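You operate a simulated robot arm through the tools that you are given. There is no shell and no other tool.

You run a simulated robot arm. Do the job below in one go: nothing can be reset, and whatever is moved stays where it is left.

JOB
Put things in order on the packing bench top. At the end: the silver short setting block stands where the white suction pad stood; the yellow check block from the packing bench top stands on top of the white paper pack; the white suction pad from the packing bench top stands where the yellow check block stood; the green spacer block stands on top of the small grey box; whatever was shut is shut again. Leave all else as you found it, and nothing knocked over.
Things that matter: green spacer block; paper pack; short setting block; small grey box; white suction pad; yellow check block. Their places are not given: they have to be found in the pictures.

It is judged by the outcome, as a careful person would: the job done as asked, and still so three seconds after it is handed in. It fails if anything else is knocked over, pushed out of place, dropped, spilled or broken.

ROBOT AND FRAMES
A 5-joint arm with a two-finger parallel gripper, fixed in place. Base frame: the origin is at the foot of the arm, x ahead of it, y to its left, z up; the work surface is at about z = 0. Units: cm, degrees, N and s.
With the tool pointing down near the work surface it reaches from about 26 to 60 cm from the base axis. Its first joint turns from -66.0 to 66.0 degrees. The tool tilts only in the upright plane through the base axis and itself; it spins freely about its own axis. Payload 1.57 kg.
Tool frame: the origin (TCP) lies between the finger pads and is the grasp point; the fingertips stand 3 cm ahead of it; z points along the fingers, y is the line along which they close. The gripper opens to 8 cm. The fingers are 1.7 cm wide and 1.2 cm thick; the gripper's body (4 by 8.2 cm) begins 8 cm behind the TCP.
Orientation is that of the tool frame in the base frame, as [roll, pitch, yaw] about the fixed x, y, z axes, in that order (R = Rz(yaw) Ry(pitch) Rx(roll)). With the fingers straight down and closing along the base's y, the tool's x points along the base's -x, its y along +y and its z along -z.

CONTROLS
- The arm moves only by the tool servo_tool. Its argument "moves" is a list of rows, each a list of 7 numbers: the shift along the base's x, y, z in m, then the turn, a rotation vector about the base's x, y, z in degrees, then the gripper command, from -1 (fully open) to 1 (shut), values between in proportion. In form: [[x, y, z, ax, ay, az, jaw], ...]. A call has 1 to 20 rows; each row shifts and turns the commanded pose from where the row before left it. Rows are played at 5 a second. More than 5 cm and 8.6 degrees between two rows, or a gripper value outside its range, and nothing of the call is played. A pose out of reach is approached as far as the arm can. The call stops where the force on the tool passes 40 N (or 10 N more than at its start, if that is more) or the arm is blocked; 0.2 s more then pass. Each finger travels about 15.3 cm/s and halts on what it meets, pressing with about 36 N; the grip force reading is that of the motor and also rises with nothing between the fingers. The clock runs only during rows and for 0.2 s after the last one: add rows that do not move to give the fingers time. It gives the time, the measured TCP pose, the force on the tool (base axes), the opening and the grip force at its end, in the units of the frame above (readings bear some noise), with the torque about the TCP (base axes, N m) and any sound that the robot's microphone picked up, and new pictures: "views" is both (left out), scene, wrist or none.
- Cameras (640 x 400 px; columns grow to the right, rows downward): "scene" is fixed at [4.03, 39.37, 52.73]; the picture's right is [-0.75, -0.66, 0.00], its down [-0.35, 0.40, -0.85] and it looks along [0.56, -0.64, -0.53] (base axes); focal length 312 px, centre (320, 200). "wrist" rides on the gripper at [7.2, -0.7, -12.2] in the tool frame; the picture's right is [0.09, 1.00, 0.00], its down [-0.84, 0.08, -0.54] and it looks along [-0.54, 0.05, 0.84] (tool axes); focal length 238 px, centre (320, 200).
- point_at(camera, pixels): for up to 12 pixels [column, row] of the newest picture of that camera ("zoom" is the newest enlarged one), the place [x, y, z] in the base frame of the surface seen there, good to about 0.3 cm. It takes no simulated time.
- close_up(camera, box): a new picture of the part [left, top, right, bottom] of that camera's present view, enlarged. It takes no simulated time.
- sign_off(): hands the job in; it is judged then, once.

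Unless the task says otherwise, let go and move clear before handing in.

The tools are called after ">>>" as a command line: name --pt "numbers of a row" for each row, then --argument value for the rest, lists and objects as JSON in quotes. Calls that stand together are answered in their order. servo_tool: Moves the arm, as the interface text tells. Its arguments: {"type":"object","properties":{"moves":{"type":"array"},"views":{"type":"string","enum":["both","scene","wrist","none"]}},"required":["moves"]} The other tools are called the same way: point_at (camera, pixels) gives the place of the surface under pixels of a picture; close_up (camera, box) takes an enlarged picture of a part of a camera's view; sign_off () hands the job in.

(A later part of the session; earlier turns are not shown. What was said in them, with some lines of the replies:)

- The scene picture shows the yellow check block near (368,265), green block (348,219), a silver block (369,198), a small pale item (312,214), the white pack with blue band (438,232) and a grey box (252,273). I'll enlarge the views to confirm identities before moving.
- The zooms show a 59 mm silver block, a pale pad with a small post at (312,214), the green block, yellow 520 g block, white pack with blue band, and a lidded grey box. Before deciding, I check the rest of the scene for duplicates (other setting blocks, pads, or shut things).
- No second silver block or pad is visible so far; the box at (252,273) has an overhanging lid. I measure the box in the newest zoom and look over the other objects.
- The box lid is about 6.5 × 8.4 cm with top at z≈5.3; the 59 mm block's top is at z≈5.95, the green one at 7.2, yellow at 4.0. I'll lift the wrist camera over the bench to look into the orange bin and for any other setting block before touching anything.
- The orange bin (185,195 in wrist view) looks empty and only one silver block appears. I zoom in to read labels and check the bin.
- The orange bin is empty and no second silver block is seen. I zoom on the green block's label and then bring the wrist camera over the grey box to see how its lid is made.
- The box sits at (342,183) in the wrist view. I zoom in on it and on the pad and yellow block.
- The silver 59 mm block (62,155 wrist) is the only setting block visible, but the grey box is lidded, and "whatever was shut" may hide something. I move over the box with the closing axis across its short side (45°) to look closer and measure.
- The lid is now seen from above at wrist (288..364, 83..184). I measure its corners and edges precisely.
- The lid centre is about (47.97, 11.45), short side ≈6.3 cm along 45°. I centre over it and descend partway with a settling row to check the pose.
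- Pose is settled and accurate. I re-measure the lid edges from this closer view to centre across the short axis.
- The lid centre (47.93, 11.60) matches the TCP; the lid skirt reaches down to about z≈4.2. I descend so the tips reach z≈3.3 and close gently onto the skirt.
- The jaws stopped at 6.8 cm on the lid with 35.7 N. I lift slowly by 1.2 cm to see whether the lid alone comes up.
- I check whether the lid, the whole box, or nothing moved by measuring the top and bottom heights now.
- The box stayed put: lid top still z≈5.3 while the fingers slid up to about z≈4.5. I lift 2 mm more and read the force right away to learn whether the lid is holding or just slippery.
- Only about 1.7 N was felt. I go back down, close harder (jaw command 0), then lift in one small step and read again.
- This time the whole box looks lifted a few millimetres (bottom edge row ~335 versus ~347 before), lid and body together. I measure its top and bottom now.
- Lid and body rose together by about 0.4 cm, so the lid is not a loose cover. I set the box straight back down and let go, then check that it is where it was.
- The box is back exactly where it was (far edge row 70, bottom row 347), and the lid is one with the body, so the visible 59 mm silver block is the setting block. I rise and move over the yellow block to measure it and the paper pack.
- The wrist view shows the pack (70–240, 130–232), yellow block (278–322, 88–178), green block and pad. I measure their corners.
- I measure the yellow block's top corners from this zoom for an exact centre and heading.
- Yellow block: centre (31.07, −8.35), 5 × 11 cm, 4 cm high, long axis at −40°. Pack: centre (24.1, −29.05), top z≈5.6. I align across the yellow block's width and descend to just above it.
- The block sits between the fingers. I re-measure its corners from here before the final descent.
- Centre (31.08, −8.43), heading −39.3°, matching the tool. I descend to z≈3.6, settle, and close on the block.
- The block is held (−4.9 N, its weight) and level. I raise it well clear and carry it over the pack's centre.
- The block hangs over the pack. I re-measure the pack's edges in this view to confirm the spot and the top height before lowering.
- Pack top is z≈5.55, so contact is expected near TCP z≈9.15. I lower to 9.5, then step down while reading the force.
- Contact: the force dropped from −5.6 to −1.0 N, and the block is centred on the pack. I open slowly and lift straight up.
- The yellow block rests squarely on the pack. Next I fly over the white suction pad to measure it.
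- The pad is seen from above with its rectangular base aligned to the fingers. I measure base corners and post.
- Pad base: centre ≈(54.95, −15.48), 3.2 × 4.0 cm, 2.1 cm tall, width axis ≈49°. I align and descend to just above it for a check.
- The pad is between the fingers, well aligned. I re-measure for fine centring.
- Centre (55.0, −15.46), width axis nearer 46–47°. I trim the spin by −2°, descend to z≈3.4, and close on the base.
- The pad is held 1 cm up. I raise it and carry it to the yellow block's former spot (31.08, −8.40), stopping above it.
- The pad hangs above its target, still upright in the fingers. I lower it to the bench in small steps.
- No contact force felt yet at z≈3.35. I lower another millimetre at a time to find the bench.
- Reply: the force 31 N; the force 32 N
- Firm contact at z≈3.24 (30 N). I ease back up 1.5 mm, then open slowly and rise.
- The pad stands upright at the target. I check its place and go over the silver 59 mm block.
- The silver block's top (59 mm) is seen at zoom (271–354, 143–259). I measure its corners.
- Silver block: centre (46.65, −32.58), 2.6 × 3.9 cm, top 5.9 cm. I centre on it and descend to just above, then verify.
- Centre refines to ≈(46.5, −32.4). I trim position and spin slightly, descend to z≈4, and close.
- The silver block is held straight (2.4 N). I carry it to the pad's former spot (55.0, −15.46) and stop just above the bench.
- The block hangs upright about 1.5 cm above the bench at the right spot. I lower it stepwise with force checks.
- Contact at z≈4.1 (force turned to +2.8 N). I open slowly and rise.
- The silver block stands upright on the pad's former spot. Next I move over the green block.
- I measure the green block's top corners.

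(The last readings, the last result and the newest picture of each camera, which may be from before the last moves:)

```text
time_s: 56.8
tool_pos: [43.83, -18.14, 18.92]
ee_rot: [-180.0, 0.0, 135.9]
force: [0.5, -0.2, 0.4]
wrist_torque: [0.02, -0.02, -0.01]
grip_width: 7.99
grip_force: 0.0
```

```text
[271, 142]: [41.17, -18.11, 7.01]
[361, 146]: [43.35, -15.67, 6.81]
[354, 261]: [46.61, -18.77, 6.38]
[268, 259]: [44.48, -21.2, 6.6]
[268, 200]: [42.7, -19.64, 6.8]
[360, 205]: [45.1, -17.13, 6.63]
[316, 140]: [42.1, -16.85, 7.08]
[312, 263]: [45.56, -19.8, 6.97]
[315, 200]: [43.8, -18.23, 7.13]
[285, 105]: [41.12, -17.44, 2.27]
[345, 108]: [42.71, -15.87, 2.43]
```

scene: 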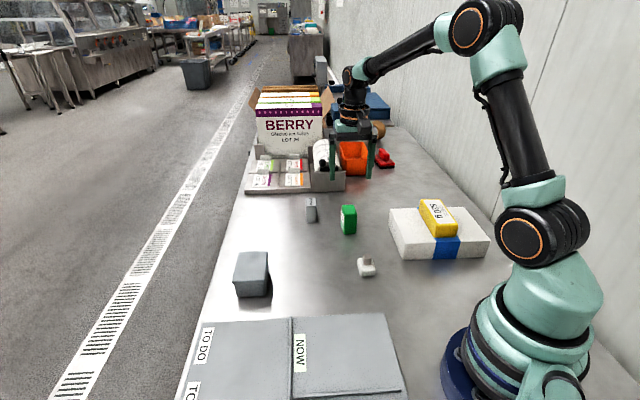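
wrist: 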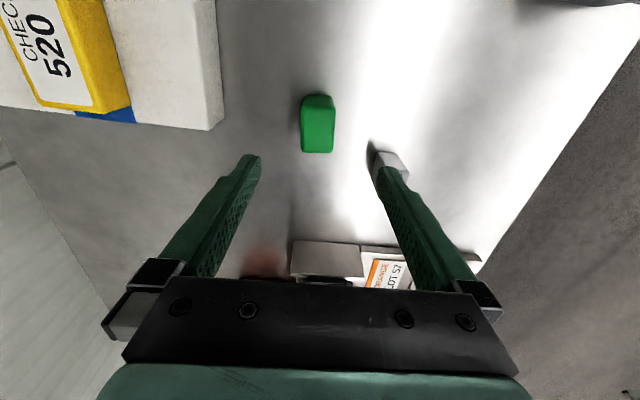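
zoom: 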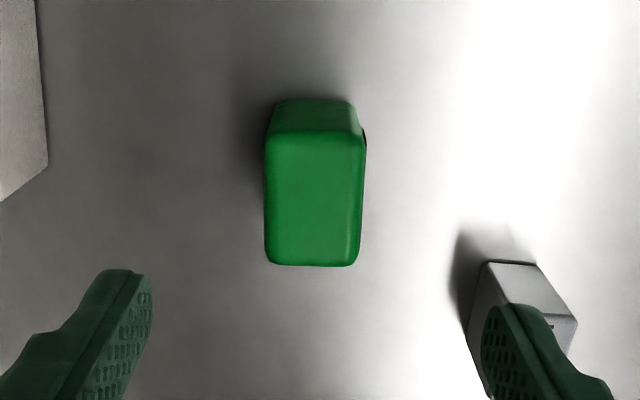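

Green block: centre (43.90, −18.44), 3.5 × 4.7 cm, 7.1 cm tall, aligned with the tool. I descend around it and close.

>>> servo_tool --pt "0.0009 -0.0006 -0.04 0 0 0.5 -1" --pt "0 0 -0.04 0 0 0 -1" --pt "0 0 0 0 0 0 -1" --pt "0 0 -0.032 0 0 0 -1" --pt "0 0 -0.031 0 0 0 -1" --pt "0 0 0 0 0 0 -1" --pt "0 0 0 0 0 0 -0.6" --pt "0 0 0 0 0 0 -0.2" --pt "0 0 0 0 0 0 0.1" --pt "0 0 0 0 0 0 0.5" --pt "0 0 0 0 0 0 1" --pt "0 0 0 0 0 0 1" --views "none"

>>> servo_tool --pt "0 0 0.005 0 0 0 1" --pt "0 0 0.005 0 0 0 1" --pt "0 0 0 0 0 0 1" --views "both"

>>> close_up --camera "scene" --box '[300, 160, 400, 250]'

```text
time_s: 59.4
tool_pos: [44.04, -18.28, 4.71]
ee_rot: [180.0, -0.1, 136.4]
force: [0.1, -0.3, 0.5]
wrist_torque: [0.0, 0.02, 0.02]
grip_width: 3.56
grip_force: 35.9
```

```text
time_s: 60.2
tool_pos: [43.97, -18.38, 5.59]
ee_rot: [180.0, 0.0, 136.4]
force: [0.8, -0.4, -1.2]
wrist_torque: [0.01, 0.01, -0.02]
grip_width: 3.57
grip_force: 35.9
```

scene: 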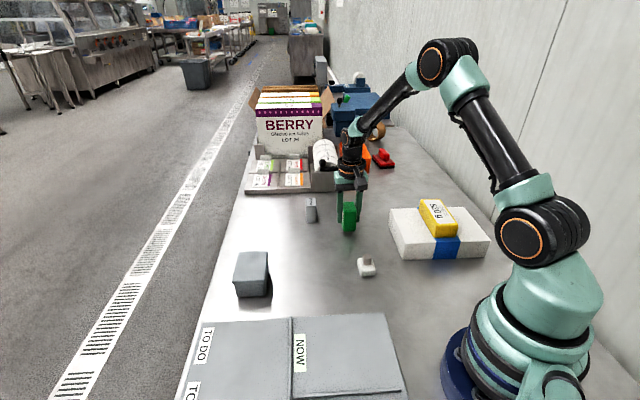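
wrist: 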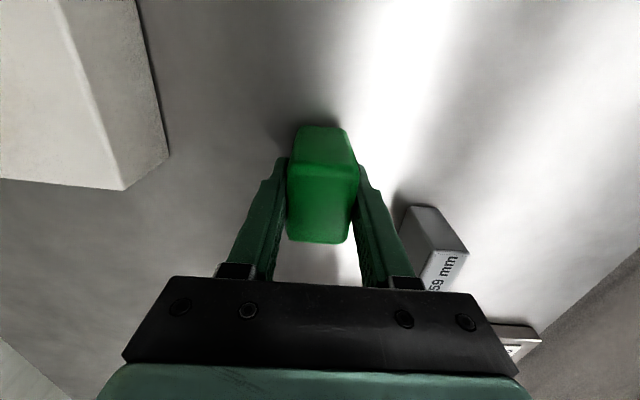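

```text
4.44 times, centred on (350, 205) of scene
```

zoom: 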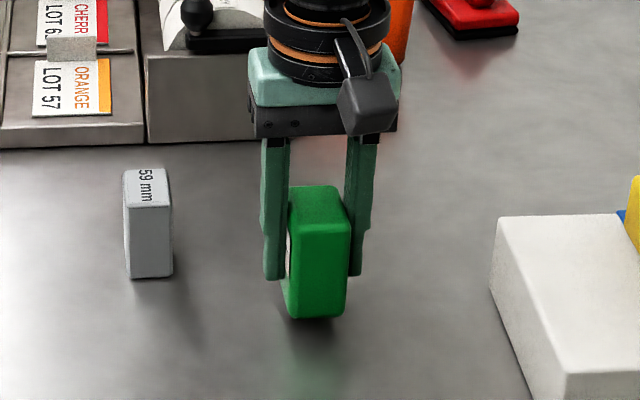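

The green block is held straight. I raise it and carry it over the grey box's centre (47.95, 11.53).

>>> servo_tool --pt "0 0 0.04 0 0 0 1" --pt "0 0 0.04 0 0 0 1" --pt "0 0 0.04 0 0 0 1" --pt "0.0058 0.0428 0 0 0 -0.2 1" --pt "0.0058 0.0428 0 0 0 -0.2 1" --pt "0.0058 0.0428 0 0 0 -0.2 1" --pt "0.0058 0.0428 0 0 0 -0.2 1" --pt "0.0058 0.0428 0 0 0 -0.2 1" --pt "0.0058 0.0428 0 0 0 -0.2 1" --pt "0.0057 0.0429 0 0 0 -0.2 1" --pt "0 0 0 0 0 0 1" --pt "0 0 -0.03 0 0 0 1" --pt "0 0 -0.03 0 0 0 1" --pt "0 0 0 0 0 0 1" --pt "0 0 0 0 0 0 1" --views "both"

>>> close_up --camera "scene" --box '[200, 190, 310, 310]'

```text
time_s: 63.4
tool_pos: [47.94, 11.22, 11.58]
ee_rot: [180.0, 0.0, 135.0]
force: [-0.3, -0.8, -1.7]
wrist_torque: [-0.02, -0.04, -0.02]
grip_width: 3.55
grip_force: 35.8
```

scene: 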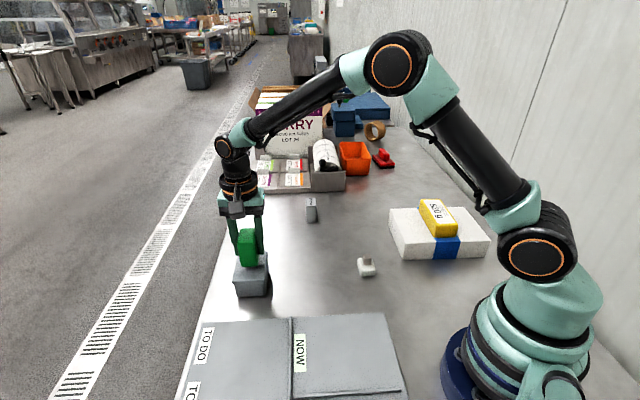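
wrist: 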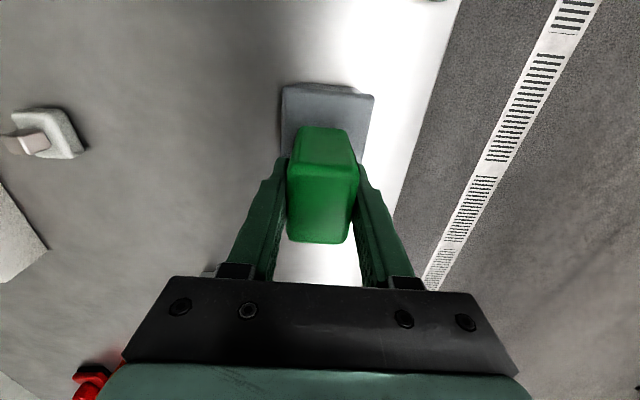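

```text
3.33 times, centred on (255, 250) of scene
```

zoom: 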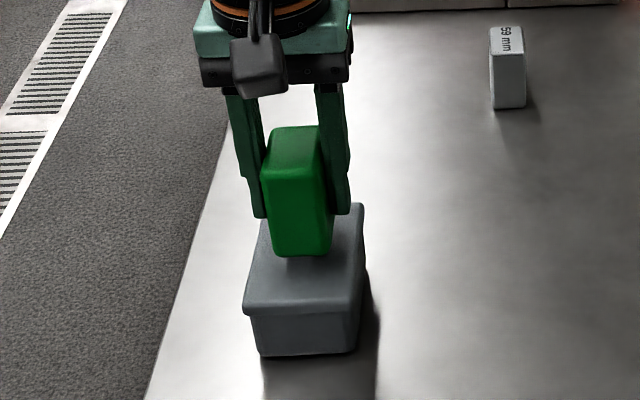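

The block hangs centred above the lid. I lower it stepwise onto the box with force checks.

>>> servo_tool --pt "0 0 -0.007 0 0 0 1" --pt "0 0 -0.006 0 0 0 1" --pt "0 0 0 0 0 0 1" --views "none"

>>> servo_tool --pt "0 0 -0.0015 0 0 0 1" --pt "0 0 0 0 0 0 1" --views "none"

>>> servo_tool --pt "0 0 -0.0012 0 0 0 1" --pt "0 0 0 0 0 0 1" --views "scene"

>>> close_up --camera "scene" --box '[200, 190, 310, 310]'

```text
time_s: 64.2
tool_pos: [47.96, 11.37, 10.43]
ee_rot: [-179.9, 0.0, 135.0]
force: [0.2, 1.0, -1.3]
wrist_torque: [0.0, -0.02, -0.03]
grip_width: 3.54
grip_force: 36.2
```

```text
time_s: 64.8
tool_pos: [48.0, 11.48, 10.18]
ee_rot: [180.0, 0.0, 135.0]
force: [-0.2, -0.6, -1.0]
wrist_torque: [0.05, 0.0, 0.02]
grip_width: 3.54
grip_force: 36.2
```

```text
time_s: 65.4
tool_pos: [47.83, 11.39, 10.01]
ee_rot: [-179.9, 0.1, 135.0]
force: [0.1, 0.6, 0.4]
wrist_torque: [-0.03, 0.0, 0.01]
grip_width: 3.55
grip_force: 35.9
```

scene: 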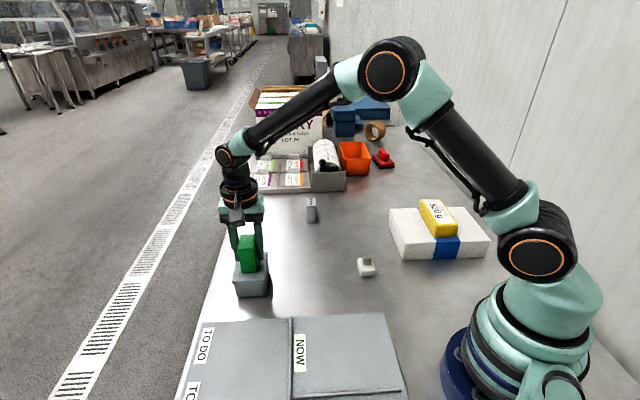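

```text
3.33 times, centred on (255, 250) of scene
```

zoom: 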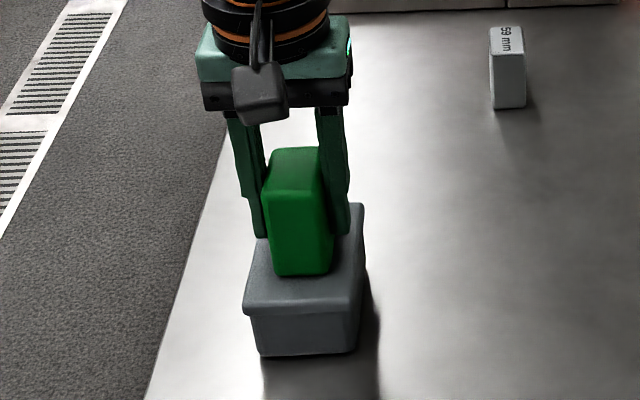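

The force is near zero, so contact is just made. One more small step confirms it.

>>> servo_tool --pt "0 0 -0.0007 0 0 0 1" --pt "0 0 0 0 0 0 1" --views "none"

```text
time_s: 66.0
tool_pos: [47.98, 11.53, 9.99]
ee_rot: [180.0, 0.0, 135.1]
force: [-4.4, -1.1, 12.9]
wrist_torque: [-0.06, 0.24, -0.01]
grip_width: 3.55
grip_force: 36.2
```

Contact is certain (12.9 N up). I ease up half a millimetre, open slowly, and rise straight up.

>>> servo_tool --pt "0 0 0.0005 0 0 0 1" --pt "0 0 0 0 0 0 1" --pt "0 0 0 0 0 0 0.05" --pt "0 0 0 0 0 0 -0.1" --pt "0 0 0 0 0 0 -0.3" --pt "0 0 0 0 0 0 -0.5" --pt "0 0 0 0 0 0 -0.7" --pt "0 0 0.015 0 0 0 -0.7" --pt "0 0 0.03 0 0 0 -0.7" --pt "0 0 0.04 0 0 0 -0.8" --pt "0 0 0.04 0 0 0 -1" --pt "0 0 0 0 0 0 -1" --pt "0 0 0 0 0 0 -1" --views "both"

>>> close_up --camera "scene" --box '[200, 190, 310, 310]'

```text
time_s: 68.8
tool_pos: [47.82, 11.44, 22.57]
ee_rot: [-179.9, 0.1, 135.0]
force: [-0.6, -0.2, 0.6]
wrist_torque: [0.0, 0.01, 0.01]
grip_width: 7.99
grip_force: 0.1
```

scene: 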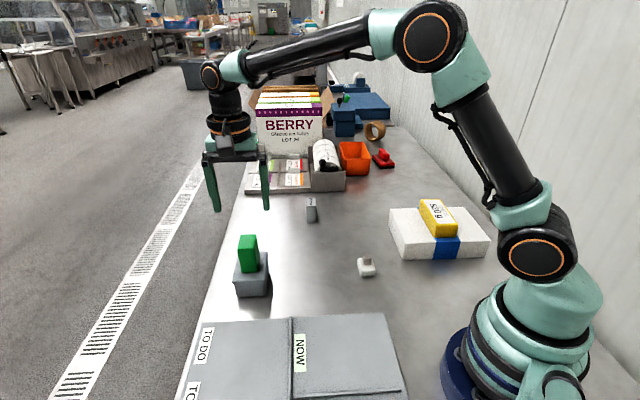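
wrist: 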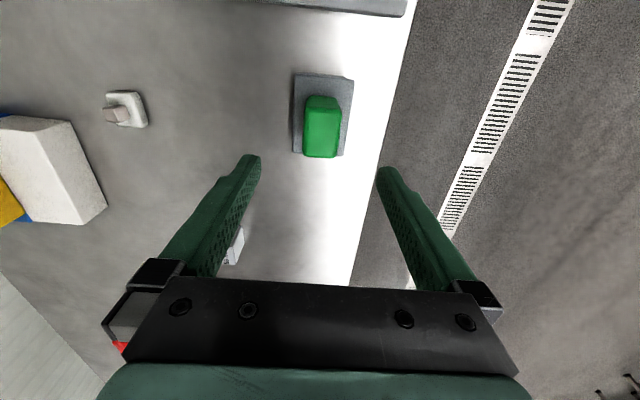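

```text
3.33 times, centred on (255, 250) of scene
```

zoom: 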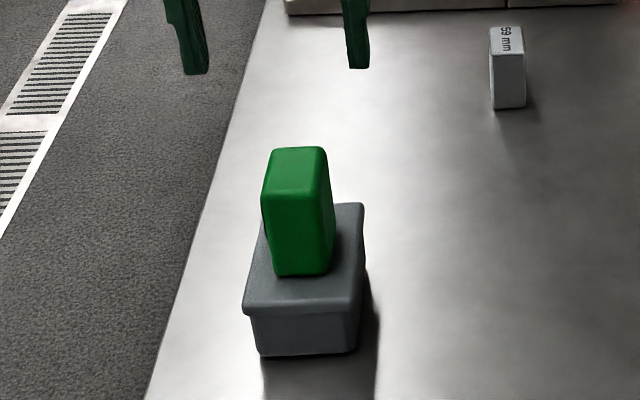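

Green stands on the closed box. I verify all final positions with a close-up and points before handing in.

>>> close_up --camera "scene" --box '[220, 170, 500, 345]'

>>> point_at --camera "scene" --pixels '[[311, 201], [366, 260], [366, 271], [240, 280], [264, 280], [248, 240], [438, 215], [390, 211], [405, 243]]'

>>> point_at --camera "wrist" --pixels '[[126, 108], [115, 115], [108, 98], [138, 93], [147, 122], [322, 130], [296, 76], [350, 82], [344, 154], [295, 150]]'

```text
2.29 times, centred on (360, 258) of scene
```

zoom: 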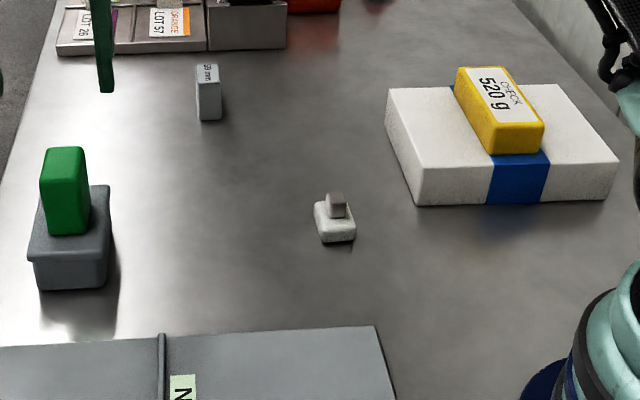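

```text
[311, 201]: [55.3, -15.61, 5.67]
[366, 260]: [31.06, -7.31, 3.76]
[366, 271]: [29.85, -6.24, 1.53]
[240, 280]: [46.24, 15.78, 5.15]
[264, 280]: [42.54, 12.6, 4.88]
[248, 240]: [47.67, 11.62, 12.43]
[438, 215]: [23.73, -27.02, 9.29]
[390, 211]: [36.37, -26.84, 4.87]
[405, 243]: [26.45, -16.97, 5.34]
```

```text
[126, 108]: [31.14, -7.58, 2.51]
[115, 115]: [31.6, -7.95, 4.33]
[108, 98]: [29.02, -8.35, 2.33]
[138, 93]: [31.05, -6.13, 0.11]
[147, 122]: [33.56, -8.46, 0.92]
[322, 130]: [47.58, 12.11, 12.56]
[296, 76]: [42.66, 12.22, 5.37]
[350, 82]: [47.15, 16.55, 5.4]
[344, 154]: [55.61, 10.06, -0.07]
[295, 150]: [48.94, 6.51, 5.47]
```

All measured places match: silver at ≈(55, −15.5), pad at ≈(31.1, −8.3), yellow on the unmoved pack, and green (top z≈12.5) on the unmoved, still-shut box. The gripper is open and clear at z≈22.6, so I hand in.

>>> sign_off

```text
The job is handed in.
```

I placed all four objects as asked, checked them in the last pictures, and handed the job in.

- **Silver short setting block:** it stands where the white suction pad stood, at about (55, −15.5) cm.
- **Yellow check block:** it lies flat and centred on the white paper pack. The pack did not move.
- **White suction pad:** it stands upright where the yellow check block stood, at about (31.1, −8.3) cm.
- **Green spacer block:** it stands upright, centred on the small grey box. The box is still shut and back in its original place.

- **Which silver block:** I took the silver block marked "59 mm" to be the short setting block, because it was the only setting block in view. The grey box's inside was never seen.
- **Grey box touched first:** I tested its lid in case something was hidden inside. In the second of two tries, the lid and body rose together by about 0.4 cm, so I set the box back down where it was.

Nothing was knocked over or dropped. The gripper was open and clear of everything at the end.
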